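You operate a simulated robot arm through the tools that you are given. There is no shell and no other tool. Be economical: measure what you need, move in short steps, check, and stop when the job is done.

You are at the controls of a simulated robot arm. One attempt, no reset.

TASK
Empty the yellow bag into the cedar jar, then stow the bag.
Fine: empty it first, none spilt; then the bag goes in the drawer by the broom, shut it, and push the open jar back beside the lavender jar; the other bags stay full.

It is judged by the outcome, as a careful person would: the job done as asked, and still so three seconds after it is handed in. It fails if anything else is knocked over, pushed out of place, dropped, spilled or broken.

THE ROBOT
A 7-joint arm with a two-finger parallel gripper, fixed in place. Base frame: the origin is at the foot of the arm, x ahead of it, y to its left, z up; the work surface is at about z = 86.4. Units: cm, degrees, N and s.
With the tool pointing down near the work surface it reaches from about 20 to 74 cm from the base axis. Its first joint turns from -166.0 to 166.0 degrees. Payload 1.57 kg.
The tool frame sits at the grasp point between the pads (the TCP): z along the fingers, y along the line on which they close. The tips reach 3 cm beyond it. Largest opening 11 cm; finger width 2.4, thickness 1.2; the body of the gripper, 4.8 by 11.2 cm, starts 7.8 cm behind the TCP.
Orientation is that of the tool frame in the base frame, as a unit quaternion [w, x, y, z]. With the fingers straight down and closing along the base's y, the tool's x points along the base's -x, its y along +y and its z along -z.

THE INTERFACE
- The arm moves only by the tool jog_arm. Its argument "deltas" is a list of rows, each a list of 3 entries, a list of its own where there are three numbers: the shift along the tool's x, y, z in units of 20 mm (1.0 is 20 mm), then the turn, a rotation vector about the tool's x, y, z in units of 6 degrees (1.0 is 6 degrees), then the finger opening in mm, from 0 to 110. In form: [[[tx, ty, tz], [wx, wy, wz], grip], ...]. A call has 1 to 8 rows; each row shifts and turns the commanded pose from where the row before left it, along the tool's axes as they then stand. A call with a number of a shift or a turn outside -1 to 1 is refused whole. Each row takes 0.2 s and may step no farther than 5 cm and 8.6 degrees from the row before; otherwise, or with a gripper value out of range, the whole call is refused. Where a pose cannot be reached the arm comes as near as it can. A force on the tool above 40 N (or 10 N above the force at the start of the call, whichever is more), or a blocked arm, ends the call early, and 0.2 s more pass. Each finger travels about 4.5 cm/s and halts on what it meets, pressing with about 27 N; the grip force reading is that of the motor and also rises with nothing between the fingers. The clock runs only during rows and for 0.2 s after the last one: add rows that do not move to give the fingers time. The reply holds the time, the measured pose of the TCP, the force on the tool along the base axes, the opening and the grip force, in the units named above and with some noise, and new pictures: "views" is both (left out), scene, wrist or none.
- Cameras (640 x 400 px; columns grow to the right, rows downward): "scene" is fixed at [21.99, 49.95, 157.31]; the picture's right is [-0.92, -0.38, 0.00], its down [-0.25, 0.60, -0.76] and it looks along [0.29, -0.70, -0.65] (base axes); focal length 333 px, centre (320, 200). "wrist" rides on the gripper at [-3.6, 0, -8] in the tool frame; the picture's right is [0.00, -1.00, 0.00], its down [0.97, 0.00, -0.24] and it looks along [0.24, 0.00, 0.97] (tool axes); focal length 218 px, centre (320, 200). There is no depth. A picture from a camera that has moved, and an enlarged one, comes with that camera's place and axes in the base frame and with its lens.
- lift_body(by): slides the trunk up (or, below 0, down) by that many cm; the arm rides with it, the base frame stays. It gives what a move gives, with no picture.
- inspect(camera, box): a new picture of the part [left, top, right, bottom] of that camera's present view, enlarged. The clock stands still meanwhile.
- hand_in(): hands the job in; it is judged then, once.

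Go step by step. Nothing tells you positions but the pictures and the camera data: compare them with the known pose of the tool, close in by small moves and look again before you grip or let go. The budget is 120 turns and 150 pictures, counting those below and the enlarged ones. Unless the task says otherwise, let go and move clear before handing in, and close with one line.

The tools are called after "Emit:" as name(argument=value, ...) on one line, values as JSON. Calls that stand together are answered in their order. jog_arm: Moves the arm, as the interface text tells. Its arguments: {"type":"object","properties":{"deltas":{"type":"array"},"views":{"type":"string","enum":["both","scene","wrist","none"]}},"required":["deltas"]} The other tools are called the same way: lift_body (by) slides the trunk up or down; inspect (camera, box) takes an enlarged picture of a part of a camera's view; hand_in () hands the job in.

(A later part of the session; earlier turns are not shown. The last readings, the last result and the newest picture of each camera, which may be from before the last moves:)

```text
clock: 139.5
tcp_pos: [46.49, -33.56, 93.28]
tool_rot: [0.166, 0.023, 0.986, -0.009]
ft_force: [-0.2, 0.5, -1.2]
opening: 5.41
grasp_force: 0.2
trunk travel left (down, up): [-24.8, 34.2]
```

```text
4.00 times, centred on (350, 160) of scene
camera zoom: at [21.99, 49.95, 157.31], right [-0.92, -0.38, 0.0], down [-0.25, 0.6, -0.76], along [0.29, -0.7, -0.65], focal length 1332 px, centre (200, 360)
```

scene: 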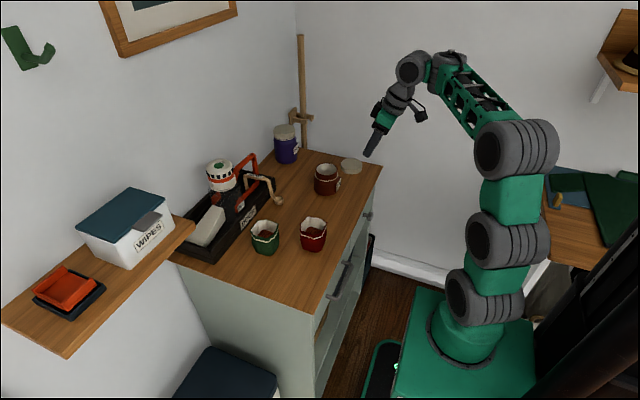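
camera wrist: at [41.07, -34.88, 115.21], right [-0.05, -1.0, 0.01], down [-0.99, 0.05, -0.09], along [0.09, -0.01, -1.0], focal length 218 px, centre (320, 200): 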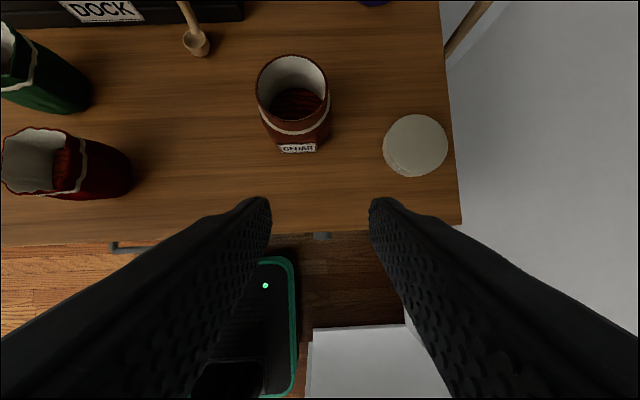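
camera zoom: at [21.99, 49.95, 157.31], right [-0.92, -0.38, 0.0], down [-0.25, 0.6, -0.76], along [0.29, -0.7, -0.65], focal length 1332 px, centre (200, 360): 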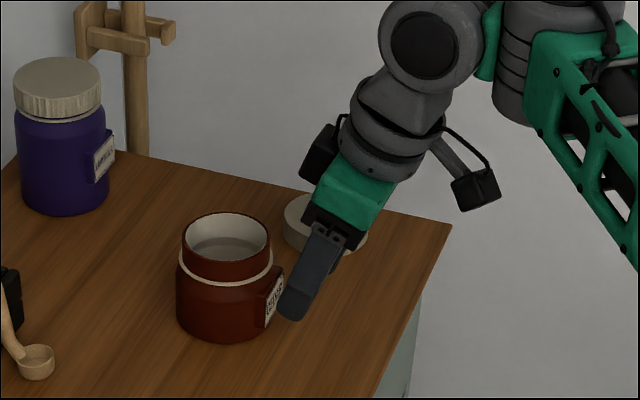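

The label is centred at y ≈ -32.7 and is about 4.4 cm wide. I'll centre the fork, open to 6 cm so the label fits between the tips, lower, then begin pushing.

Emit:
jog_arm(deltas=[[[0, 0.45, 0], [0, 0, 0], 60], [[0, 0, 0], [0, 0, 0], 60]], views="none")

Emit:
lift_body(by=-2.7)

Emit:
jog_arm(deltas=[[[-0.28, 0, 0.1], [0, 0, 0], 60], [[-0.28, 0, 0.1], [0, 0, 0], 60], [[-0.28, 0, 0.1], [0, 0, 0], 60], [[-0.28, 0, 0.1], [0, 0, 0], 60], [[-0.28, 0, 0.1], [0, 0, 0], 60], [[-0.28, 0, 0.1], [0, 0, 0], 60], [[0, 0, 0], [0, 0, 0], 60]])

```text
clock: 140.1
tcp_pos: [46.42, -32.63, 93.2]
tool_rot: [0.167, 0.023, 0.986, -0.008]
ft_force: [0.1, 0.6, -0.2]
opening: 6.01
grasp_force: 0.1
trunk travel left (down, up): [-24.8, 34.2]
```

```text
clock: 140.9
tcp_pos: [46.53, -32.81, 90.58]
tool_rot: [0.167, 0.023, 0.986, -0.009]
ft_force: [0.1, -0.4, -0.7]
opening: 6.02
grasp_force: 0.0
trunk travel left (down, up): [-22.1, 36.9]
```

```text
clock: 142.5
tcp_pos: [50.09, -32.98, 90.55]
tool_rot: [0.167, 0.024, 0.986, -0.009]
ft_force: [-0.5, -0.2, 0.2]
opening: 6.01
grasp_force: 0.3
trunk travel left (down, up): [-22.1, 36.9]
camera wrist: at [50.98, -32.81, 99.44], right [-0.05, -1.0, 0.01], down [-0.99, 0.05, -0.09], along [0.09, -0.01, -1.0], focal length 218 px, centre (320, 200)
```

scene: 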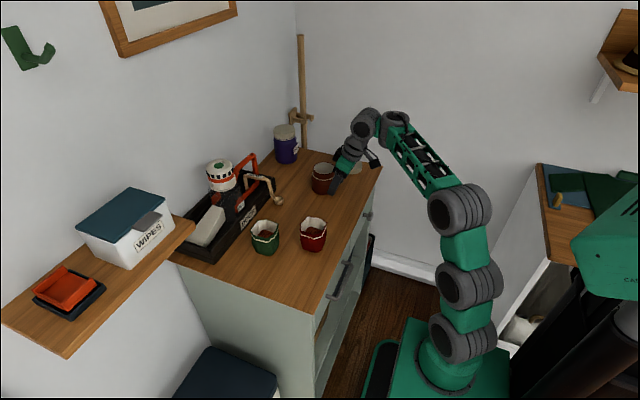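
wrist: 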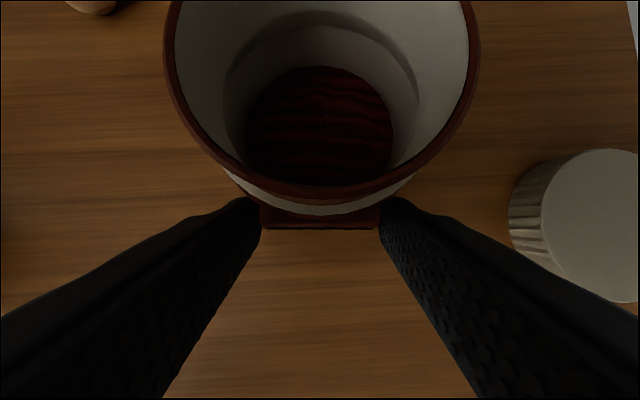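

The fork has met the jar, with the label nestled between the tips. Pushing steadily back, drifting slightly toward the lavender jar.

Emit:
jog_arm(deltas=[[[-0.378, -0.025, 0.13], [0, 0, 0], 60], [[-0.378, -0.025, 0.13], [0, 0, 0], 60], [[-0.378, -0.025, 0.13], [0, 0, 0], 60], [[-0.378, -0.025, 0.13], [0, 0, 0], 60], [[-0.378, -0.025, 0.13], [0, 0, 0], 60], [[-0.378, -0.025, 0.13], [0, 0, 0], 60], [[-0.378, -0.025, 0.13], [0, 0, 0], 60], [[-0.378, -0.025, 0.13], [0, 0, 0], 60]])

```text
clock: 144.3
tcp_pos: [56.27, -33.56, 90.51]
tool_rot: [0.167, 0.024, 0.986, -0.01]
ft_force: [0.6, -0.4, -0.4]
opening: 6.01
grasp_force: 0.2
trunk travel left (down, up): [-22.1, 36.9]
camera wrist: at [57.17, -33.52, 99.23], right [-0.05, -1.0, 0.01], down [-0.99, 0.05, -0.09], along [0.09, -0.02, -1.0], focal length 218 px, centre (320, 200)
```

scene: 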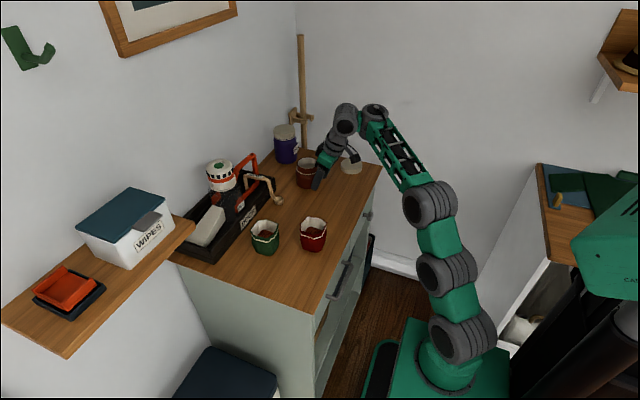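
wrist: 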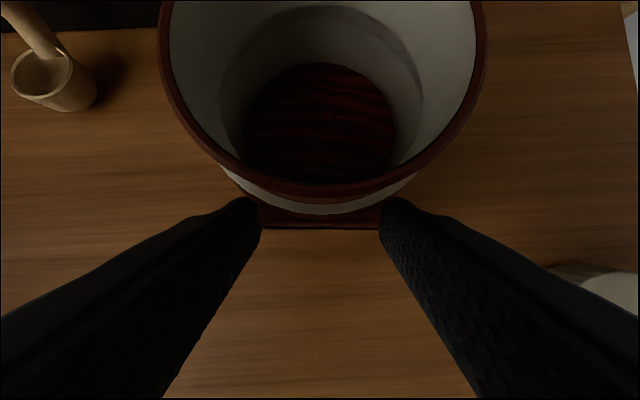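

The jar slides evenly, and the scoop is clear at y ≈ -19. Continuing.

Emit:
jog_arm(deltas=[[[-0.378, -0.025, 0.13], [0, 0, 0], 60], [[-0.378, -0.025, 0.13], [0, 0, 0], 60], [[-0.378, -0.025, 0.13], [0, 0, 0], 60], [[-0.378, -0.025, 0.13], [0, 0, 0], 60], [[-0.378, -0.025, 0.13], [0, 0, 0], 60], [[-0.378, -0.025, 0.13], [0, 0, 0], 60], [[-0.378, -0.025, 0.13], [0, 0, 0], 60], [[-0.378, -0.025, 0.13], [0, 0, 0], 60]])

```text
clock: 145.4
tcp_pos: [57.87, -34.6, 89.65]
tool_rot: [0.173, 0.023, 0.984, -0.016]
ft_force: [-2.3, -2.4, 12.6]
opening: 6.11
grasp_force: 0.9
out of reach, approached as far as the arm can: row 1, 2, 3, 4, 5
trunk travel left (down, up): [-22.1, 36.9]
stopped in row 5: the force on the tool passed its limit (the readings are from after the stop); the commanded pose is now the measured one
camera wrist: at [58.57, -34.3, 98.59], right [-0.05, -1.0, 0.02], down [-0.99, 0.05, -0.11], along [0.1, -0.03, -0.99], focal length 218 px, centre (320, 200)
```

scene: 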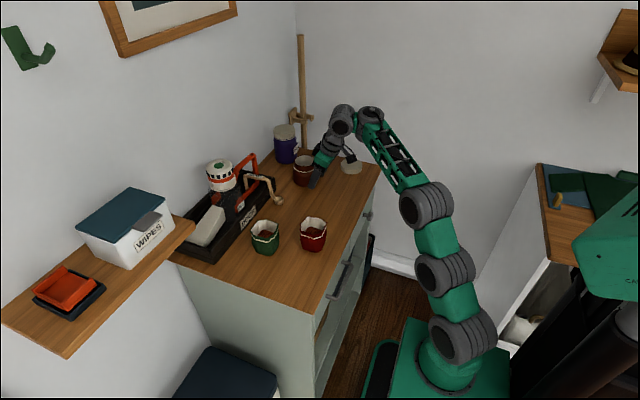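
wrist: 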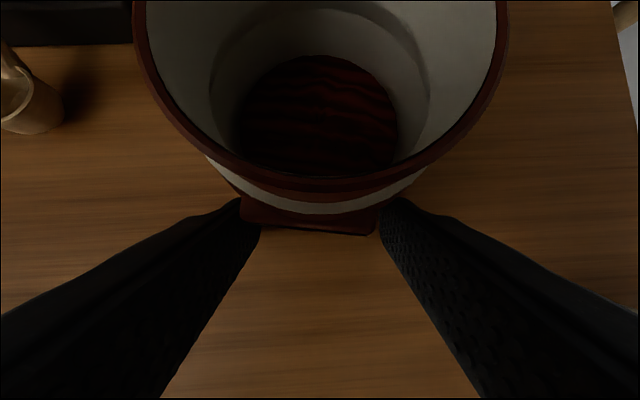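

The arm hit its limit at this pitch and dipped, lightly touching the table. I'll raise a little, steepen the tool to relax the limit and check.

Emit:
jog_arm(deltas=[[[0, 0, -0.4], [0, 0, 0], 60], [[0.2, 0, -0.2], [0, 0.5, 0], 60], [[0, 0, 0], [0, 0.5, 0], 60], [[0, 0, 0], [0, 0.5, 0], 60], [[0, 0, 0], [0, 0.5, 0], 60], [[0, 0, 0], [0, 0.4, 0], 60]])

Emit:
inspect(camera="scene", box=[250, 100, 410, 200])

```text
clock: 146.2
tcp_pos: [55.26, -34.91, 89.71]
tool_rot: [0.149, 0.025, 0.988, -0.018]
ft_force: [-1.2, 0.9, 0.7]
opening: 6.02
grasp_force: 0.0
out of reach, approached as far as the arm can: row 1, 2, 3
trunk travel left (down, up): [-22.1, 36.9]
stopped in row 3: the force on the tool passed its limit (the readings are from after the stop); the commanded pose is now the measured one
camera wrist: at [56.43, -34.67, 98.55], right [-0.06, -1.0, 0.03], down [-1.0, 0.05, -0.06], along [0.05, -0.03, -1.0], focal length 218 px, centre (320, 200)
```

scene: 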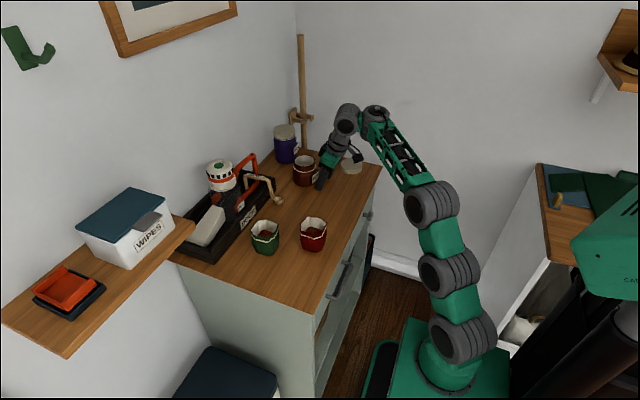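
wrist: 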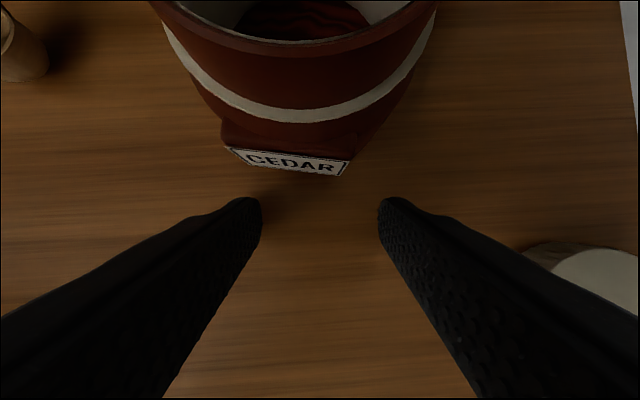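

```text
4.00 times, centred on (330, 150) of scene
camera zoom: at [21.99, 49.95, 157.31], right [-0.92, -0.38, 0.0], down [-0.25, 0.6, -0.76], along [0.29, -0.7, -0.65], focal length 1332 px, centre (280, 400)
```

zoom: 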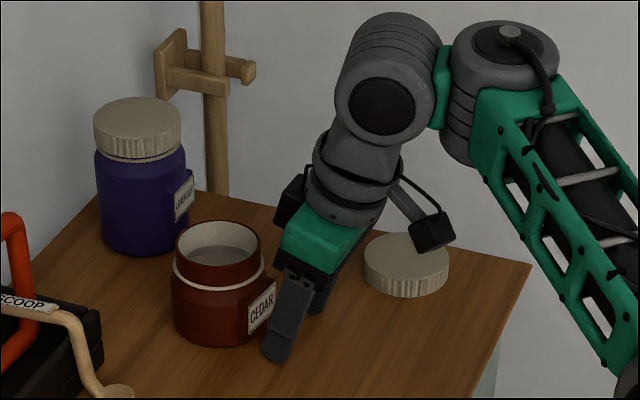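

The jar has moved to about x = 62 and is fine. I'll lift clear and turn the tool straight down, which has more reach, then realign behind the jar.

Emit:
lift_body(by=12)

Emit:
jog_arm(deltas=[[[0, 0, 0], [0, 0.7, 0], 60], [[0, 0, 0], [0, 0.7, 0], 60], [[0, 0, 0], [0, 0.7, 0], 60], [[0, 0, 0], [0, 0.4, 0], 60], [[0, 0, 0], [0, 0, 0], 60]])

```text
clock: 147.7
tcp_pos: [55.45, -34.75, 101.63]
tool_rot: [0.147, 0.024, 0.989, -0.017]
ft_force: [-0.1, -1.0, 0.2]
opening: 6.0
grasp_force: 0.1
trunk travel left (down, up): [-34.1, 24.9]
```

```text
clock: 148.8
tcp_pos: [49.63, -36.19, 99.29]
tool_rot: [0.017, 0.026, 0.999, -0.014]
ft_force: [0.9, 0.4, -0.5]
opening: 6.01
grasp_force: 0.0
out of reach, approached as far as the arm can: row 1, 2, 3
trunk travel left (down, up): [-34.1, 24.9]
camera wrist: at [53.0, -36.15, 107.67], right [-0.05, -1.0, 0.03], down [-0.98, 0.06, 0.21], along [-0.21, -0.01, -0.98], focal length 218 px, centre (320, 200)
```

scene: 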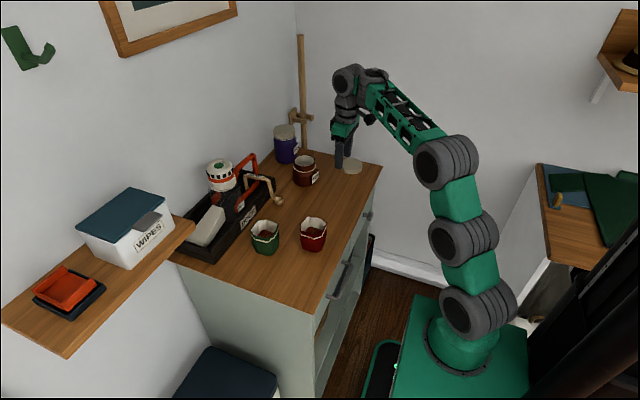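
wrist: 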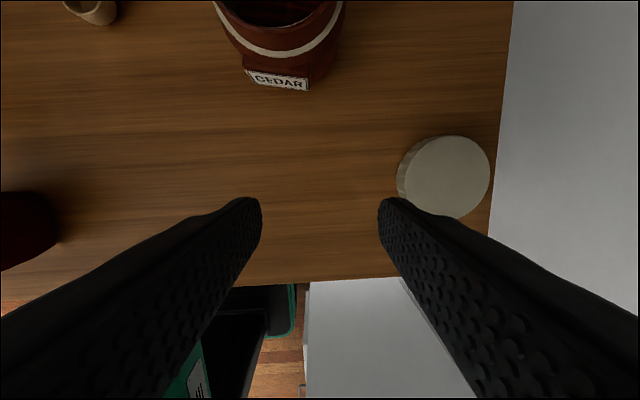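

The jar is now at about (63, -33.8) and upright. I'll test forward reach with the tool straight down at height.

Emit:
jog_arm(deltas=[[[-0.6, 0.15, -0.35], [0, 0, 0], 60], [[-0.6, 0.15, -0.35], [0, 0, 0], 60], [[-0.9, 0.1, 0], [0, 0, 0], 60], [[-0.9, 0.1, 0], [0, 0, 0], 60], [[-0.9, 0.1, 0], [0, 0, 0], 60], [[-0.9, 0.1, 0], [0, 0, 0], 60], [[-0.9, 0.1, 0], [0, 0, 0], 60], [[-0.9, 0.1, 0], [0, 0, 0], 60]], views="scene")

```text
clock: 150.7
tcp_pos: [59.86, -32.68, 99.13]
tool_rot: [0.018, 0.025, 0.999, -0.014]
ft_force: [0.2, 0.1, 1.1]
opening: 6.0
grasp_force: 0.2
out of reach, approached as far as the arm can: row 6, 7, 8
trunk travel left (down, up): [-34.1, 24.9]
```

scene: 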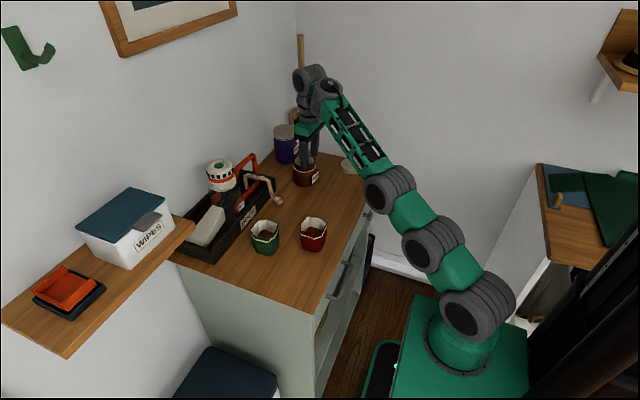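

The arm is nearly straight because the shoulder is low, so raising the trunk should extend the reach. I'll back up, raise the trunk, then come down behind the jar.

Emit:
lift_body(by=18)

Emit:
jog_arm(deltas=[[[0.8, -0.15, 0], [0, 0, 0], 60], [[0.8, -0.15, 0], [0, 0, 0], 60], [[0.6, -0.15, 0], [0, 0, 0], 60], [[0, 0, 1], [0, 0, 0], 60], [[0, 0, 1], [0, 0, 0], 60], [[0, 0, 1], [0, 0, 0], 60], [[0, 0, 1], [0, 0, 0], 60], [[0, 0, 1], [0, 0, 0], 60]], views="wrist")

```text
clock: 152.7
tcp_pos: [59.77, -32.87, 117.25]
tool_rot: [0.017, 0.025, 0.999, -0.013]
ft_force: [0.5, -0.3, 0.8]
opening: 6.01
grasp_force: 0.0
trunk travel left (down, up): [-52.1, 6.9]
```

```text
clock: 153.0
tcp_pos: [59.31, -33.28, 117.25]
tool_rot: [0.025, 0.027, 0.999, -0.017]
ft_force: [10.9, -16.4, -20.3]
opening: 6.0
grasp_force: 0.0
out of reach, approached as far as the arm can: row 1
trunk travel left (down, up): [-52.1, 6.9]
stopped in row 1: the force on the tool passed its limit (the readings are from after the stop); the commanded pose is now the measured one
camera wrist: at [62.63, -33.13, 125.44], right [-0.06, -1.0, 0.03], down [-0.98, 0.06, 0.19], along [-0.19, -0.02, -0.98], focal length 218 px, centre (320, 200)
```

wrist: 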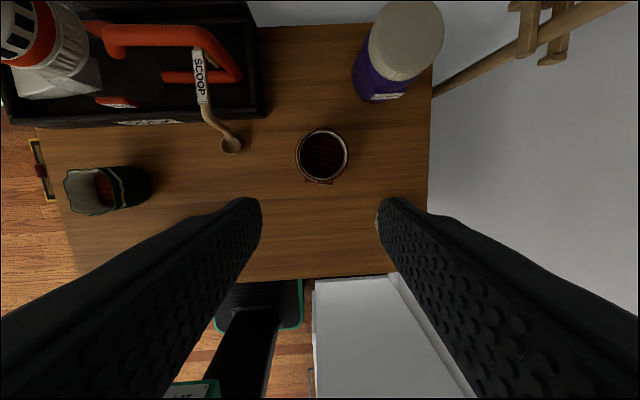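

Nothing is near the gripper; that was likely a jerk from the stretched pose. Retrying with gentler steps.

Emit:
jog_arm(deltas=[[[0.1, 0, 0], [0, 0, 0], 60], [[0.2, 0, 0], [0, 0, 0], 60], [[0.3, 0, 0.1], [0, 0, 0], 60], [[0.4, 0, 0.2], [0, 0, 0], 60], [[0.4, -0.1, 0.4], [0, 0, 0], 60], [[0.4, -0.1, 0.5], [0, 0, 0], 60]], views="scene")

```text
clock: 153.3
tcp_pos: [59.41, -33.42, 117.13]
tool_rot: [0.026, 0.026, 0.999, -0.019]
ft_force: [6.6, -10.5, -12.0]
opening: 6.0
grasp_force: 0.0
trunk travel left (down, up): [-52.1, 6.9]
stopped in row 1: the force on the tool passed its limit (the readings are from after the stop); the commanded pose is now the measured one
```

scene: 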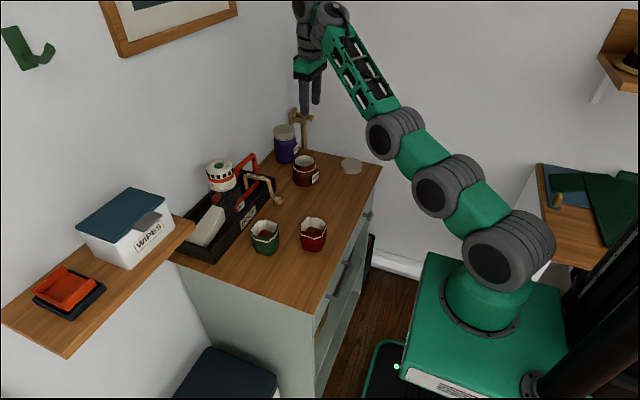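

There's a residual force reading. I'll hold still to see whether it settles.

Emit:
jog_arm(deltas=[[[0, 0, 0], [0, 0, 0], 60], [[0, 0, 0], [0, 0, 0], 60], [[0, 0, 0], [0, 0, 0], 60]], views="none")

Emit:
inspect(camera="scene", box=[250, 0, 410, 200])

```text
clock: 154.1
tcp_pos: [59.52, -33.4, 117.11]
tool_rot: [0.027, 0.027, 0.999, -0.018]
ft_force: [10.2, -14.7, -24.1]
opening: 6.01
grasp_force: 0.0
trunk travel left (down, up): [-52.1, 6.9]
```

```text
2.00 times, centred on (330, 100) of scene
camera zoom: at [21.99, 49.95, 157.31], right [-0.92, -0.38, 0.0], down [-0.25, 0.6, -0.76], along [0.29, -0.7, -0.65], focal length 666 px, centre (300, 400)
```

zoom: 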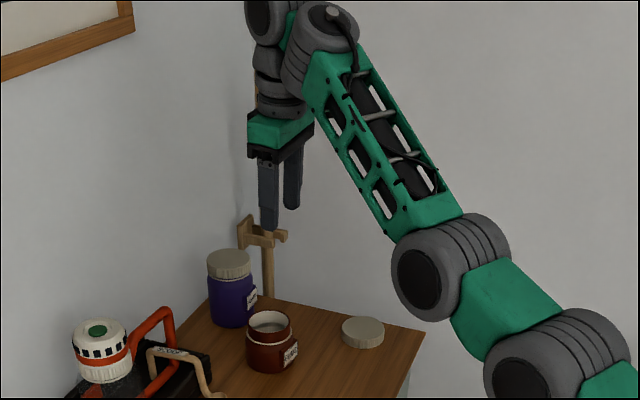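

The steady force suggests the hand is pressing against the raised forearm, a self-contact. Tilting the tool slightly outward should relieve it.

Emit:
jog_arm(deltas=[[[0, 0, 0], [0, -0.4, 0], 60], [[0, 0, 0], [0, -0.4, 0], 60], [[0, 0, 0], [0, -0.4, 0], 60], [[0, 0, 0], [0, 0, 0], 60]], views="none")

```text
clock: 154.4
tcp_pos: [59.64, -33.46, 117.27]
tool_rot: [0.032, 0.028, 0.999, -0.02]
ft_force: [5.7, -9.5, -11.4]
opening: 6.01
grasp_force: 0.1
trunk travel left (down, up): [-52.1, 6.9]
stopped in row 1: the force on the tool passed its limit (the readings are from after the stop); the commanded pose is now the measured one
```

The force is dropping. Continuing with smaller steps.

Emit:
jog_arm(deltas=[[[0, 0, 0], [0, -0.2, 0], 60], [[0, 0, 0], [0, -0.2, 0], 60], [[0, 0, 0], [0, -0.2, 0], 60], [[0, 0, 0], [0, -0.2, 0], 60], [[0, 0, 0], [0, -0.2, 0], 60], [[0, 0, 0], [0, -0.2, 0], 60]], views="none")

Emit:
jog_arm(deltas=[[[0, 0, 0.1], [0, -0.2, 0], 60], [[0, 0, 0.2], [0, -0.2, 0], 60], [[0, 0, 0.2], [0, -0.2, 0], 60], [[0, 0, 0.2], [0, -0.2, 0], 60], [[0, 0, 0.2], [0, -0.2, 0], 60], [[0, 0, 0], [0, 0, 0], 60]], views="scene")

```text
clock: 154.7
tcp_pos: [59.67, -33.52, 117.29]
tool_rot: [0.04, 0.03, 0.998, -0.022]
ft_force: [5.0, -8.6, -9.6]
opening: 5.99
grasp_force: 0.0
trunk travel left (down, up): [-52.1, 6.9]
stopped in row 1: the force on the tool passed its limit (the readings are from after the stop); the commanded pose is now the measured one
```

```text
clock: 155.1
tcp_pos: [59.96, -33.35, 117.01]
tool_rot: [0.05, 0.03, 0.998, -0.024]
ft_force: [4.8, -10.0, -9.7]
opening: 6.02
grasp_force: 0.0
trunk travel left (down, up): [-52.1, 6.9]
stopped in row 1: the force on the tool passed its limit (the readings are from after the stop); the commanded pose is now the measured one
```

scene: 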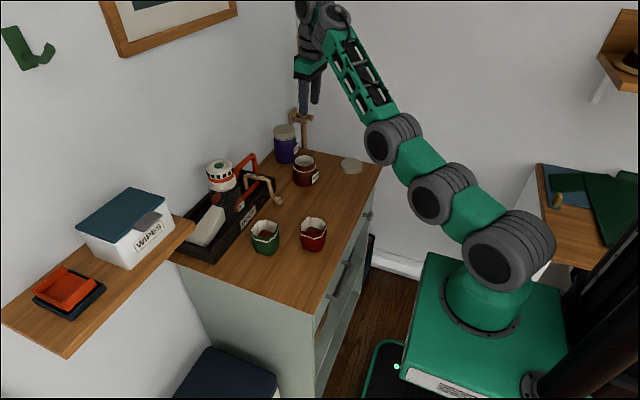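

Still touching. Lowering the wrist should open the angle between hand and forearm, so I'll try a larger downward step.

Emit:
jog_arm(deltas=[[[0, 0, 0.8], [0, -0.6, 0], 60], [[0, 0, 0.8], [0, -0.3, 0], 60], [[0, 0, 0.8], [0, 0, 0], 60]], views="none")

Emit:
jog_arm(deltas=[[[0, 0, 0.8], [0, -0.6, 0], 60], [[0, 0, 0.8], [0, -0.3, 0], 60], [[0, 0, 0.8], [0, 0, 0], 60]], views="none")

```text
clock: 155.9
tcp_pos: [62.25, -33.38, 115.26]
tool_rot: [0.089, 0.024, 0.996, 0.001]
ft_force: [0.7, -1.1, 0.7]
opening: 6.02
grasp_force: 0.1
out of reach, approached as far as the arm can: row 1, 2
trunk travel left (down, up): [-52.1, 6.9]
```

```text
clock: 156.7
tcp_pos: [64.47, -34.18, 110.98]
tool_rot: [0.134, 0.022, 0.991, 0.0]
ft_force: [-0.3, 0.1, -0.6]
opening: 6.0
grasp_force: 0.0
out of reach, approached as far as the arm can: row 1, 2
trunk travel left (down, up): [-52.1, 6.9]
```

Freed, with force near zero. Retreating behind the jar at height.

Emit:
jog_arm(deltas=[[[0.5, 0, -0.14], [0, 0, 0], 60], [[0.8, 0, -0.22], [0, 0, 0], 60], [[0.8, 0, -0.22], [0, 0, 0], 60], [[0.8, 0, -0.22], [0, 0, 0], 60], [[0.8, 0, -0.22], [0, 0, 0], 60], [[0.8, 0, -0.22], [0, 0, 0], 60], [[0, 0, 0], [0, 0, 0], 60]])

```text
clock: 158.3
tcp_pos: [60.76, -38.0, 112.94]
tool_rot: [0.135, 0.024, 0.991, 0.001]
ft_force: [-0.4, -0.5, 0.4]
opening: 5.99
grasp_force: 0.0
out of reach, approached as far as the arm can: row 1, 2, 3, 4, 5, 6
trunk travel left (down, up): [-52.1, 6.9]
camera wrist: at [62.19, -38.18, 121.78], right [-0.05, -1.0, -0.01], down [-1.0, 0.05, -0.03], along [0.03, 0.01, -1.0], focal length 218 px, centre (320, 200)
```

scene: 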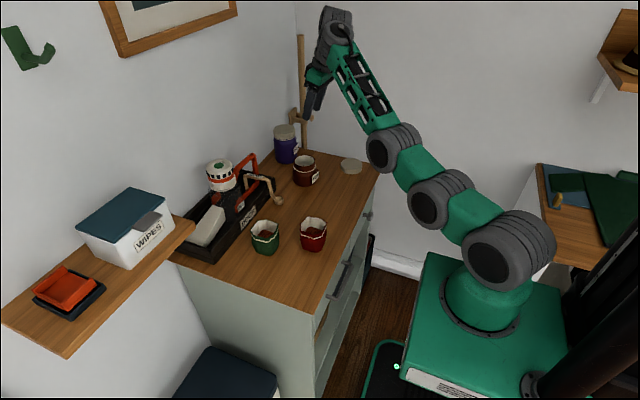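
wrist: 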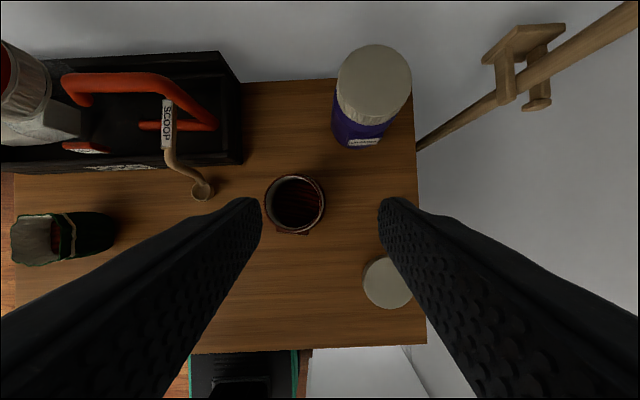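

Clear overhead view: the jar is at (62.7, -34.5), the lavender jar at (75, -44.4). Moving down and back together to bend the arm.

Emit:
jog_arm(deltas=[[[0.5, 0.25, 0.5], [0, 0, 0], 60], [[0.66, 0.25, 0.51], [0, 0, 0], 60], [[0.66, 0.25, 0.51], [0, 0, 0], 60], [[0.66, 0.25, 0.51], [0, 0, 0], 60], [[0.66, 0.25, 0.51], [0, 0, 0], 60], [[0.66, 0.25, 0.4], [0, 0, 0], 60], [[0, 0, 0], [0, 0, 0], 60]], views="scene")

```text
clock: 159.9
tcp_pos: [58.69, -37.6, 106.38]
tool_rot: [0.134, 0.024, 0.991, 0.0]
ft_force: [0.4, -0.6, 0.0]
opening: 6.0
grasp_force: 0.1
out of reach, approached as far as the arm can: row 1, 2, 3, 6
trunk travel left (down, up): [-52.1, 6.9]
```

scene: 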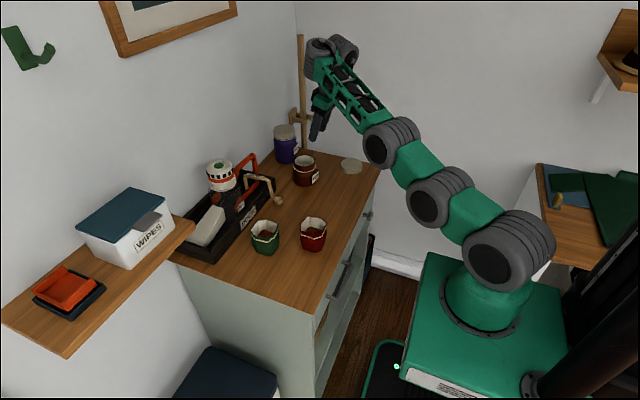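

I now read the situation: the arm is in an elbow-low posture at a shoulder limit. Raising the tool relative to the arm, flattening it to about -60°, then lowering the trunk should give the full reach for the push.

Emit:
jog_arm(deltas=[[[-0.2, 0.1, -0.8], [0, -0.3, 0], 60], [[-0.2, 0.2, -0.8], [0, -0.3, 0], 60], [[-0.2, 0.2, -0.8], [0, -0.3, 0], 60], [[-0.2, 0.2, -0.8], [0, -0.3, 0], 60], [[-0.2, 0.2, -0.8], [0, -0.3, 0], 60], [[-0.2, 0.2, -0.8], [0, -0.3, 0], 60], [[-0.2, 0.2, -0.8], [0, -0.3, 0], 60], [[-0.2, 0.2, -0.8], [0, -0.3, 0], 60]], views="scene")

```text
clock: 161.7
tcp_pos: [58.89, -36.16, 120.49]
tool_rot: [0.258, 0.023, 0.966, -0.004]
ft_force: [-0.2, 0.1, 0.3]
opening: 5.99
grasp_force: 0.0
out of reach, approached as far as the arm can: row 1, 2, 4, 5, 6, 7
trunk travel left (down, up): [-52.1, 6.9]
```

scene: 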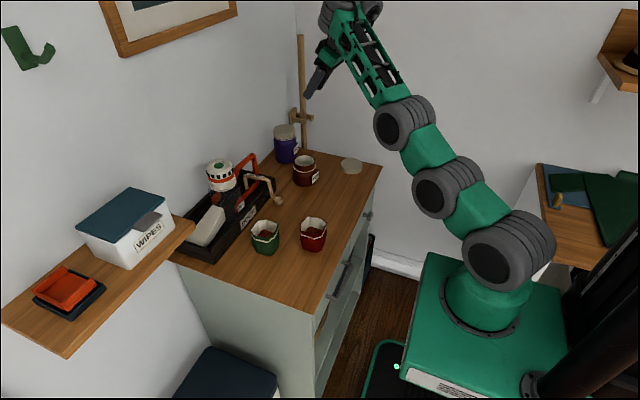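

Pitch is now -60° with the arm less constrained. Backing up behind the jar line before lowering.

Emit:
jog_arm(deltas=[[[0.4, 0.18, -0.23], [0, 0, 0], 60], [[0.4, 0.18, -0.23], [0, 0, 0], 60], [[0.4, 0.18, -0.23], [0, 0, 0], 60], [[0.4, 0.18, -0.23], [0, 0, 0], 60], [[0.4, 0.18, -0.23], [0, 0, 0], 60], [[0, 0, 0], [0, 0, 0], 60]], views="none")

```text
clock: 163.1
tcp_pos: [57.31, -36.76, 122.3]
tool_rot: [0.258, 0.024, 0.966, -0.003]
ft_force: [0.4, -0.1, 0.2]
opening: 5.99
grasp_force: 0.1
out of reach, approached as far as the arm can: row 1, 2, 3, 4, 5
trunk travel left (down, up): [-52.1, 6.9]
```

Retracting needs more height. I'll go up and back together.

Emit:
jog_arm(deltas=[[[-0.1, 0.15, -0.9], [0, 0, 0], 60], [[-0.1, 0.15, -0.9], [0, 0, 0], 60], [[-0.1, 0.15, -0.9], [0, 0, 0], 60], [[0.1, 0.15, -0.8], [0, 0, 0], 60], [[0.4, 0.15, -0.5], [0, 0, 0], 60], [[0.4, 0.15, -0.3], [0, 0, 0], 60], [[0, 0, 0], [0, 0, 0], 60]], views="none")

```text
clock: 164.7
tcp_pos: [52.24, -34.72, 129.36]
tool_rot: [0.257, 0.024, 0.966, -0.003]
ft_force: [-0.2, -1.0, 0.0]
opening: 6.0
grasp_force: 0.1
trunk travel left (down, up): [-52.1, 6.9]
```

Now behind the jar line and unconstrained. Lowering the trunk most of the way and looking.

Emit:
lift_body(by=-34)

Emit:
jog_arm(deltas=[[[0, 0, 0], [0, 0, 0], 60]])

```text
clock: 168.1
tcp_pos: [52.45, -34.64, 95.19]
tool_rot: [0.257, 0.024, 0.966, -0.003]
ft_force: [0.1, 0.8, -0.5]
opening: 6.03
grasp_force: 0.1
trunk travel left (down, up): [-18.1, 40.9]
```

```text
clock: 168.5
tcp_pos: [52.25, -34.78, 95.17]
tool_rot: [0.256, 0.024, 0.966, -0.003]
ft_force: [0.3, 0.1, -0.4]
opening: 6.01
grasp_force: 0.1
trunk travel left (down, up): [-18.1, 40.9]
camera wrist: at [51.54, -34.7, 104.08], right [-0.05, -1.0, -0.01], down [-0.96, 0.05, -0.27], along [0.27, -0.01, -0.96], focal length 218 px, centre (320, 200)
```

scene: 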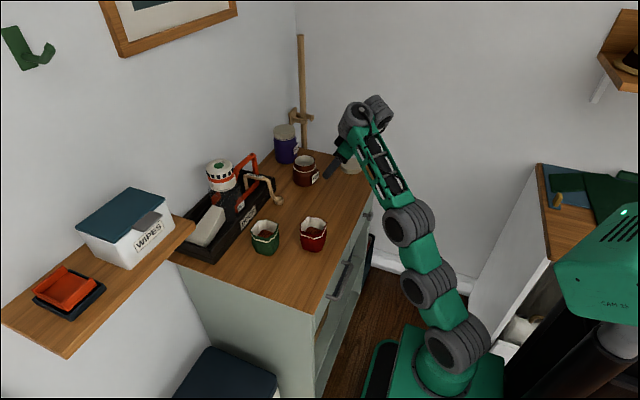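
wrist: 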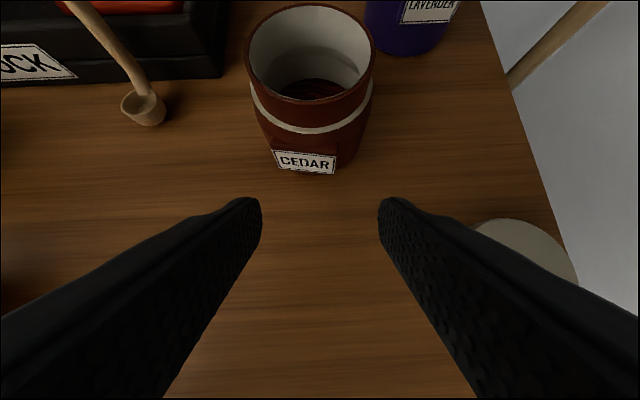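

Well centred on the jar. Lowering to the table level and resuming the push.

Emit:
lift_body(by=-4.5)

Emit:
jog_arm(deltas=[[[-0.48, 0, 0.277], [0, 0, 0], 60], [[-0.48, 0, 0.277], [0, 0, 0], 60], [[-0.48, 0, 0.277], [0, 0, 0], 60], [[-0.48, 0, 0.277], [0, 0, 0], 60], [[-0.35, 0, 0.2], [0, 0, 0], 60], [[-0.35, 0, 0.2], [0, 0, 0], 60], [[0, 0, 0], [0, 0, 0], 60]])

```text
clock: 169.3
tcp_pos: [52.3, -34.67, 90.73]
tool_rot: [0.257, 0.025, 0.966, -0.004]
ft_force: [-0.4, 0.4, -0.4]
opening: 6.01
grasp_force: 0.1
trunk travel left (down, up): [-13.6, 45.4]
```

```text
clock: 170.9
tcp_pos: [57.94, -34.83, 90.41]
tool_rot: [0.258, 0.023, 0.966, -0.003]
ft_force: [0.3, 1.0, -0.4]
opening: 6.01
grasp_force: 0.0
out of reach, approached as far as the arm can: row 6
trunk travel left (down, up): [-13.6, 45.4]
no pictures are left
```

No pictures are left, so from here I rely on measured poses and forces. The arm is at its straight limit, so I'll alternate small trunk raises with lowering and forward steps.

Emit:
lift_body(by=3)

Emit:
jog_arm(deltas=[[[0.375, 0, 0.63], [0, 0, 0], 60], [[0.375, 0, 0.63], [0, 0, 0], 60], [[-0.346, 0, 0.2], [0, 0, 0], 60], [[-0.346, 0, 0.2], [0, 0, 0], 60]], views="none")

```text
clock: 171.7
tcp_pos: [57.87, -34.82, 93.49]
tool_rot: [0.257, 0.024, 0.966, -0.004]
ft_force: [-0.4, 0.6, 0.0]
opening: 6.02
grasp_force: 0.0
trunk travel left (down, up): [-16.6, 42.4]
```

```text
clock: 172.7
tcp_pos: [59.45, -34.93, 90.63]
tool_rot: [0.257, 0.023, 0.966, -0.003]
ft_force: [-0.5, -0.7, -0.5]
opening: 6.05
grasp_force: 0.3
trunk travel left (down, up): [-16.6, 42.4]
no pictures are left
```

That works. Continuing forward in small batches.

Emit:
jog_arm(deltas=[[[-0.346, 0, 0.2], [0, 0, 0], 60], [[-0.346, 0, 0.2], [0, 0, 0], 60]], views="none")

Emit:
lift_body(by=2.5)

Emit:
jog_arm(deltas=[[[0.32, 0, 0.54], [0, 0, 0], 60], [[0.3, 0, 0.52], [0, 0, 0], 60], [[0, 0, 0], [0, 0, 0], 60]], views="none")

```text
clock: 173.3
tcp_pos: [60.26, -34.75, 90.08]
tool_rot: [0.257, 0.024, 0.966, -0.003]
ft_force: [0.3, -0.8, 0.5]
opening: 6.0
grasp_force: 0.4
out of reach, approached as far as the arm can: row 2
trunk travel left (down, up): [-16.6, 42.4]
no pictures are left
```

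```text
clock: 174.0
tcp_pos: [60.26, -34.65, 92.76]
tool_rot: [0.257, 0.024, 0.966, -0.003]
ft_force: [-0.3, 0.3, 1.6]
opening: 6.0
grasp_force: 0.4
trunk travel left (down, up): [-19.1, 39.9]
```

```text
clock: 174.8
tcp_pos: [60.27, -34.79, 90.19]
tool_rot: [0.257, 0.024, 0.966, -0.004]
ft_force: [0.5, -0.4, 0.2]
opening: 6.01
grasp_force: 0.2
trunk travel left (down, up): [-19.1, 39.9]
no pictures are left
```

Good control. I'll back off 1.2 cm, make a larger trunk change, come down again and push further.

Emit:
jog_arm(deltas=[[[0.26, 0, -0.15], [0, 0, 0], 60], [[0.26, 0, -0.15], [0, 0, 0], 60], [[0, 0, 0], [0, 0, 0], 60]], views="none")

Emit:
lift_body(by=8)

Emit:
jog_arm(deltas=[[[0.4, 0, 0.69], [0, 0, 0], 60], [[0.4, 0, 0.69], [0, 0, 0], 60], [[0.4, 0, 0.69], [0, 0, 0], 60], [[0.4, 0, 0.69], [0, 0, 0], 60], [[0.2, 0, 0.35], [0, 0, 0], 60], [[0, 0, 0], [0, 0, 0], 60]], views="none")

```text
clock: 175.6
tcp_pos: [59.07, -34.69, 90.02]
tool_rot: [0.257, 0.023, 0.966, -0.004]
ft_force: [0.1, 0.5, 0.2]
opening: 6.01
grasp_force: 0.0
trunk travel left (down, up): [-19.1, 39.9]
no pictures are left
```

```text
clock: 176.8
tcp_pos: [59.02, -34.77, 98.18]
tool_rot: [0.257, 0.024, 0.966, -0.003]
ft_force: [0.0, 0.4, -0.4]
opening: 5.98
grasp_force: 0.0
trunk travel left (down, up): [-27.1, 31.9]
```

```text
clock: 178.2
tcp_pos: [60.75, -35.88, 91.77]
tool_rot: [0.257, 0.023, 0.966, -0.002]
ft_force: [0.4, 0.1, 0.1]
opening: 5.98
grasp_force: 0.5
out of reach, approached as far as the arm can: row 2, 3, 4
trunk travel left (down, up): [-27.1, 31.9]
no pictures are left
```

The arm drifted sideways about 1 cm at the lower limit. I'll go up and back a little, re-centre in y and trade some trunk height back.

Emit:
jog_arm(deltas=[[[0.1, 0, -0.9], [0, 0, 0], 60], [[0.1, 0, -0.9], [0, 0, 0], 60], [[0.2, 0.25, -0.4], [0, 0, 0], 60], [[0.1, 0.25, -0.1], [0, 0, 0], 60], [[0, 0, 0], [0, 0, 0], 60]], views="none")

```text
clock: 179.4
tcp_pos: [58.88, -35.87, 96.05]
tool_rot: [0.256, 0.023, 0.966, -0.002]
ft_force: [0.8, -0.1, -0.4]
opening: 6.02
grasp_force: 0.1
out of reach, approached as far as the arm can: row 1, 3, 4
trunk travel left (down, up): [-27.1, 31.9]
no pictures are left
```

Re-centring in y with a bit more height.

Emit:
jog_arm(deltas=[[[0, 0.2, -0.6], [0, 0, 0], 60], [[0, 0.2, -0.5], [0, 0, 0], 60], [[0, 0.2, -0.2], [0, 0, 0], 60], [[0, 0, 0], [0, 0, 0], 60]], views="none")

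```text
clock: 180.4
tcp_pos: [57.89, -34.8, 98.53]
tool_rot: [0.257, 0.024, 0.966, -0.003]
ft_force: [-0.2, 0.4, 0.2]
opening: 5.99
grasp_force: 0.1
out of reach, approached as far as the arm can: row 2
trunk travel left (down, up): [-27.1, 31.9]
no pictures are left
```

Centred again at y = -34.8. Lowering with the trunk and resuming in modest increments.

Emit:
lift_body(by=-8)

Emit:
jog_arm(deltas=[[[-0.346, 0, 0.2], [0, 0, 0], 60], [[-0.346, 0, 0.2], [0, 0, 0], 60], [[-0.346, 0, 0.2], [0, 0, 0], 60], [[-0.346, 0, 0.2], [0, 0, 0], 60], [[-0.17, 0, 0.1], [0, 0, 0], 60]], views="none")

Emit:
lift_body(by=3)

Emit:
jog_arm(deltas=[[[0.37, 0, 0.64], [0, 0, 0], 60], [[0.37, 0, 0.64], [0, 0, 0], 60], [[-0.346, 0, 0.2], [0, 0, 0], 60], [[0, 0, 0], [0, 0, 0], 60]], views="none")

```text
clock: 181.5
tcp_pos: [57.93, -34.84, 90.59]
tool_rot: [0.258, 0.024, 0.966, -0.003]
ft_force: [0.9, 0.4, -0.7]
opening: 6.01
grasp_force: 0.1
trunk travel left (down, up): [-19.1, 39.9]
```

```text
clock: 182.7
tcp_pos: [61.13, -34.91, 90.51]
tool_rot: [0.256, 0.024, 0.966, -0.003]
ft_force: [0.2, -0.8, 0.2]
opening: 6.03
grasp_force: 0.3
out of reach, approached as far as the arm can: row 5
trunk travel left (down, up): [-19.1, 39.9]
no pictures are left
```

```text
clock: 183.5
tcp_pos: [61.02, -34.84, 93.4]
tool_rot: [0.255, 0.024, 0.967, -0.003]
ft_force: [-0.3, 0.6, 0.4]
opening: 6.01
grasp_force: 0.1
trunk travel left (down, up): [-22.1, 36.9]
```

```text
clock: 184.5
tcp_pos: [61.8, -34.92, 90.43]
tool_rot: [0.256, 0.024, 0.966, -0.003]
ft_force: [-0.8, -0.8, 0.3]
opening: 6.05
grasp_force: 0.4
trunk travel left (down, up): [-22.1, 36.9]
no pictures are left
```

Contact is steady and the force low. Repeating: push, raise the trunk, lower, push.

Emit:
jog_arm(deltas=[[[-0.346, 0, 0.2], [0, 0, 0], 60], [[-0.3, 0, 0.17], [0, 0, 0], 60]], views="none")

Emit:
lift_body(by=3)

Emit:
jog_arm(deltas=[[[0.37, 0, 0.64], [0, 0, 0], 60], [[0.37, 0, 0.64], [0, 0, 0], 60], [[-0.346, 0, 0.2], [0, 0, 0], 60], [[-0.346, 0, 0.2], [0, 0, 0], 60]], views="none")

```text
clock: 185.1
tcp_pos: [62.26, -34.62, 90.48]
tool_rot: [0.257, 0.023, 0.966, -0.003]
ft_force: [-0.6, -1.3, -0.3]
opening: 6.01
grasp_force: 0.2
out of reach, approached as far as the arm can: row 1, 2
trunk travel left (down, up): [-22.1, 36.9]
no pictures are left
```

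```text
clock: 185.8
tcp_pos: [62.39, -34.63, 93.5]
tool_rot: [0.256, 0.024, 0.966, -0.004]
ft_force: [-0.5, -0.4, -0.9]
opening: 5.97
grasp_force: 0.0
trunk travel left (down, up): [-25.1, 33.9]
```

```text
clock: 186.8
tcp_pos: [62.84, -34.41, 90.38]
tool_rot: [0.257, 0.024, 0.966, -0.003]
ft_force: [0.1, -0.2, 0.1]
opening: 6.04
grasp_force: 0.0
out of reach, approached as far as the arm can: row 3, 4
trunk travel left (down, up): [-25.1, 33.9]
no pictures are left
```

At -60° pitch the arm has given most of its reach; the jar should now be near x = 68. I'll steepen to about -78° and raise the trunk for the last few centimetres.

Emit:
lift_body(by=5)

Emit:
jog_arm(deltas=[[[0, -0.05, 0], [0, 0.5, 0], 60], [[0, -0.05, 0], [0, 0.5, 0], 60], [[0, -0.05, 0], [0, 0.5, 0], 60], [[0, -0.05, 0], [0, 0.5, 0], 60], [[0, 0, 0], [0, 0.5, 0], 60], [[0, 0, 0], [0, 0.5, 0], 60], [[0, 0, 0], [0, 0, 0], 60]], views="none")

```text
clock: 187.8
tcp_pos: [62.84, -34.41, 95.42]
tool_rot: [0.256, 0.024, 0.966, -0.003]
ft_force: [-0.3, -0.1, 0.2]
opening: 6.0
grasp_force: 0.0
trunk travel left (down, up): [-30.1, 28.9]
```

```text
clock: 189.4
tcp_pos: [61.67, -34.4, 95.05]
tool_rot: [0.102, 0.023, 0.994, 0.0]
ft_force: [0.0, -0.1, -0.9]
opening: 6.01
grasp_force: 0.1
out of reach, approached as far as the arm can: row 5
trunk travel left (down, up): [-30.1, 28.9]
no pictures are left
```

Now at -78° pitch. Lowering behind the jar.

Emit:
jog_arm(deltas=[[[0.117, -0.05, 0.55], [0, 0, 0], 60], [[0.117, -0.05, 0.55], [0, 0, 0], 60], [[0.117, -0.05, 0.55], [0, 0, 0], 60], [[0.117, -0.05, 0.53], [0, 0, 0], 60], [[0, 0, 0], [0, 0, 0], 60]], views="none")

```text
clock: 190.6
tcp_pos: [61.68, -34.84, 90.54]
tool_rot: [0.102, 0.023, 0.995, 0.001]
ft_force: [-0.5, -0.2, 0.4]
opening: 6.01
grasp_force: 0.0
trunk travel left (down, up): [-30.1, 28.9]
no pictures are left
```

Clean. Pushing forward.

Emit:
jog_arm(deltas=[[[-0.39, 0, 0.083], [0, 0, 0], 60], [[-0.39, 0, 0.083], [0, 0, 0], 60], [[-0.39, 0, 0.083], [0, 0, 0], 60], [[-0.39, 0, 0.083], [0, 0, 0], 60]], views="none")

```text
clock: 191.6
tcp_pos: [63.6, -34.82, 90.42]
tool_rot: [0.102, 0.024, 0.994, -0.001]
ft_force: [-0.3, 0.2, 0.5]
opening: 6.02
grasp_force: 0.1
out of reach, approached as far as the arm can: row 3, 4
trunk travel left (down, up): [-30.1, 28.9]
no pictures are left
```

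Limit reached; raising the trunk again and continuing.

Emit:
jog_arm(deltas=[[[0.2, 0, -0.04], [0, 0, 0], 60], [[0, 0, 0], [0, 0, 0], 60]], views="none")

Emit:
lift_body(by=5)

Emit:
jog_arm(deltas=[[[0.13, 0, 0.61], [0, 0, 0], 60], [[0.13, 0, 0.61], [0, 0, 0], 60], [[0.13, 0, 0.61], [0, 0, 0], 60], [[0.13, 0, 0.6], [0, 0, 0], 60], [[0, 0, 0], [0, 0, 0], 60]], views="none")

```text
clock: 192.2
tcp_pos: [63.14, -34.86, 90.35]
tool_rot: [0.102, 0.024, 0.995, 0.001]
ft_force: [-0.2, -0.5, 1.0]
opening: 5.98
grasp_force: 0.1
trunk travel left (down, up): [-30.1, 28.9]
no pictures are left
```

```text
clock: 193.1
tcp_pos: [63.12, -34.92, 95.45]
tool_rot: [0.102, 0.024, 0.995, 0.0]
ft_force: [-0.4, 0.2, -0.9]
opening: 6.01
grasp_force: 0.0
trunk travel left (down, up): [-35.1, 23.9]
```

```text
clock: 194.3
tcp_pos: [63.8, -35.28, 90.56]
tool_rot: [0.102, 0.023, 0.995, 0.001]
ft_force: [-0.8, -0.2, 0.0]
opening: 6.0
grasp_force: 0.0
out of reach, approached as far as the arm can: row 3
trunk travel left (down, up): [-35.1, 23.9]
no pictures are left
```

Slight drift but still clear of the label. Pushing on.

Emit:
jog_arm(deltas=[[[-0.39, 0.06, 0.083], [0, 0, 0], 60], [[-0.39, 0.06, 0.083], [0, 0, 0], 60], [[-0.39, 0.03, 0.083], [0, 0, 0], 60], [[-0.39, 0, 0.083], [0, 0, 0], 60]], views="none")

```text
clock: 195.3
tcp_pos: [64.8, -34.74, 90.37]
tool_rot: [0.101, 0.024, 0.995, 0.0]
ft_force: [-0.4, 0.5, 0.1]
opening: 6.01
grasp_force: 0.1
out of reach, approached as far as the arm can: row 2, 3, 4
trunk travel left (down, up): [-35.1, 23.9]
no pictures are left
```

The fork is at the arm's reach, with the jar now near (69.4, -34.7), about 3 cm short of the lavender jar's side. To set it further back I'll turn the gripper 90° so its opened front finger reaches about 5 cm further. First, back off and rise.

Emit:
jog_arm(deltas=[[[0.25, 0, -0.1], [0, 0, 0], 60], [[0, 0, -0.8], [0, 0, 0], 60], [[-0.1, 0, -0.95], [0, 0, 0], 60], [[-0.1, 0, -0.95], [0, 0, 0], 60], [[0.2, 0, -0.95], [0, 0, 0], 60], [[0.7, 0, -0.7], [0, 0, 0], 60], [[0.8, 0, -0.4], [0, 0, 0], 60], [[0.8, 0, -0.2], [0, 0, 0], 60]], views="none")

```text
clock: 197.1
tcp_pos: [57.89, -34.49, 99.18]
tool_rot: [0.102, 0.025, 0.994, -0.001]
ft_force: [-0.5, -0.6, 0.2]
opening: 5.99
grasp_force: 0.0
trunk travel left (down, up): [-35.1, 23.9]
no pictures are left
```

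Clear and free. Making the tool vertical, then yawing 90° and opening fully.

Emit:
jog_arm(deltas=[[[0, 0, 0], [0, 0.6, 0], 60], [[0, 0, 0], [0, 0.6, 0], 60], [[0, 0, 0], [0, 0.5, 0], 60], [[0, 0, 0], [0, 0, 1], 60], [[0, 0, 0], [0, 0, 1], 60], [[0, 0, 0], [0, 0, 1], 60], [[0, 0, 0], [0, 0, 1], 60], [[0, 0, 0], [0, 0, 1], 60]], views="none")

```text
clock: 198.9
tcp_pos: [57.69, -34.4, 99.2]
tool_rot: [0.012, 0.282, 0.959, 0.005]
ft_force: [-0.4, -0.9, -0.1]
opening: 6.01
grasp_force: 0.3
trunk travel left (down, up): [-35.1, 23.9]
no pictures are left
```

Yaw is at 33° so far. Completing it.

Emit:
jog_arm(deltas=[[[0, 0, 0], [0, 0, 1], 60], [[0, 0, 0], [0, 0, 1], 60], [[0, 0, 0], [0, 0, 1], 60], [[0, 0, 0], [0, 0, 1], 60], [[0, 0, 0], [0, 0, 1], 60], [[0, 0, 0], [0, 0, 1], 60], [[0, 0, 0], [0, 0, 1], 60], [[0, 0, 0], [0, 0, 1], 60]], views="none")

Emit:
jog_arm(deltas=[[[0, 0, 0], [0, 0, 0.8], 80], [[0, 0, 0], [0, 0, 0.75], 100], [[0, 0, 0], [0, 0, 0], 110], [[0, 0, 0], [0, 0, 0], 110]], views="none")

```text
clock: 200.7
tcp_pos: [57.95, -34.48, 99.31]
tool_rot: [0.009, 0.648, 0.761, 0.01]
ft_force: [-0.7, -0.2, -0.5]
opening: 6.01
grasp_force: 0.0
trunk travel left (down, up): [-35.1, 23.9]
no pictures are left
```

```text
clock: 201.7
tcp_pos: [57.9, -34.45, 99.24]
tool_rot: [0.007, 0.706, 0.708, 0.01]
ft_force: [0.1, 0.3, 0.0]
opening: 11.0
grasp_force: 0.0
trunk travel left (down, up): [-35.1, 23.9]
no pictures are left
```

Gripper is now turned with the closing axis along x. Backing 2.2 cm so the front finger clears the label, then lowering with the trunk.

Emit:
jog_arm(deltas=[[[-0.05, -0.4, 0], [0, 0, 0], 110], [[-0.05, -0.4, 0], [0, 0, 0], 110], [[0, -0.35, 0], [0, 0, 0], 110], [[0, 0, 0], [0, 0, 0], 110]], views="none")

Emit:
lift_body(by=-4)

```text
clock: 202.7
tcp_pos: [55.53, -34.69, 99.21]
tool_rot: [0.009, 0.707, 0.707, 0.011]
ft_force: [0.2, -0.5, -0.9]
opening: 11.0
grasp_force: 0.0
trunk travel left (down, up): [-35.1, 23.9]
no pictures are left
```

```text
clock: 203.5
tcp_pos: [55.49, -34.64, 95.12]
tool_rot: [0.008, 0.707, 0.707, 0.01]
ft_force: [0.5, 0.1, -0.4]
opening: 10.98
grasp_force: 0.0
trunk travel left (down, up): [-31.1, 27.9]
```

Free of contact. Lowering the rest.

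Emit:
lift_body(by=-4.6)

Emit:
jog_arm(deltas=[[[0, 0.4, 0], [0, 0, 0], 110], [[0, 0.4, 0], [0, 0, 0], 110], [[0, 0.3, 0], [0, 0, 0], 110], [[0, 0, 0], [0, 0, 0], 110]], views="none")

```text
clock: 204.4
tcp_pos: [55.4, -34.69, 90.6]
tool_rot: [0.008, 0.707, 0.707, 0.011]
ft_force: [0.6, -0.1, 0.7]
opening: 11.0
grasp_force: 0.2
trunk travel left (down, up): [-26.5, 32.5]
```

```text
clock: 205.4
tcp_pos: [57.64, -34.72, 90.63]
tool_rot: [0.009, 0.707, 0.707, 0.01]
ft_force: [0.3, 0.4, -0.6]
opening: 10.99
grasp_force: 0.0
trunk travel left (down, up): [-26.5, 32.5]
no pictures are left
```

Just at the label now. Pushing to the local limit, then alternating with small trunk raises.

Emit:
jog_arm(deltas=[[[0, 0.3, 0], [0, 0, 0], 110], [[0, 0.3, 0], [0, 0, 0], 110], [[0, 0, 0], [0, 0, 0], 110]], views="none")

Emit:
lift_body(by=2.5)

Emit:
jog_arm(deltas=[[[0, 0.05, 0.6], [0, 0, 0], 110], [[0, 0.05, 0.6], [0, 0, 0], 110], [[0, 0.3, 0], [0, 0, 0], 110], [[0, 0.3, 0], [0, 0, 0], 110], [[0, 0, 0], [0, 0, 0], 110]], views="none")

```text
clock: 206.2
tcp_pos: [58.55, -34.54, 90.59]
tool_rot: [0.008, 0.707, 0.707, 0.011]
ft_force: [-0.4, 0.6, 0.7]
opening: 10.91
grasp_force: 0.0
out of reach, approached as far as the arm can: row 2
trunk travel left (down, up): [-26.5, 32.5]
no pictures are left
```

```text
clock: 206.9
tcp_pos: [58.46, -34.5, 93.05]
tool_rot: [0.008, 0.707, 0.707, 0.01]
ft_force: [-0.1, 0.5, -0.3]
opening: 11.03
grasp_force: 0.1
trunk travel left (down, up): [-29.0, 30.0]
```

```text
clock: 208.1
tcp_pos: [60.04, -34.37, 90.62]
tool_rot: [0.008, 0.707, 0.707, 0.01]
ft_force: [-0.1, 0.3, 0.5]
opening: 10.98
grasp_force: 0.0
trunk travel left (down, up): [-29.0, 30.0]
no pictures are left
```

Progress without drift; the jar should be near x = 71.6. One or two more increments.

Emit:
jog_arm(deltas=[[[-0.05, 0.2, 0], [0, 0, 0], 110], [[0, 0, 0], [0, 0, 0], 110]], views="none")

Emit:
lift_body(by=2.5)

Emit:
jog_arm(deltas=[[[-0.05, 0.05, 0.6], [0, 0, 0], 110], [[-0.05, 0.05, 0.6], [0, 0, 0], 110], [[0, 0.3, 0], [0, 0, 0], 110], [[0, 0.3, 0], [0, 0, 0], 110], [[0, 0, 0], [0, 0, 0], 110]], views="none")

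```text
clock: 208.7
tcp_pos: [59.96, -34.21, 90.69]
tool_rot: [0.008, 0.707, 0.708, 0.011]
ft_force: [0.3, 0.0, -0.2]
opening: 11.01
grasp_force: 0.2
out of reach, approached as far as the arm can: row 1
trunk travel left (down, up): [-29.0, 30.0]
no pictures are left
```

```text
clock: 209.4
tcp_pos: [60.02, -34.39, 93.09]
tool_rot: [0.007, 0.707, 0.707, 0.011]
ft_force: [-0.4, 0.5, 0.3]
opening: 11.0
grasp_force: 0.0
trunk travel left (down, up): [-31.5, 27.5]
```

```text
clock: 210.6
tcp_pos: [61.04, -34.49, 90.48]
tool_rot: [0.008, 0.706, 0.708, 0.011]
ft_force: [0.0, -0.1, 0.4]
opening: 10.96
grasp_force: 0.0
out of reach, approached as far as the arm can: row 4
trunk travel left (down, up): [-31.5, 27.5]
no pictures are left
```

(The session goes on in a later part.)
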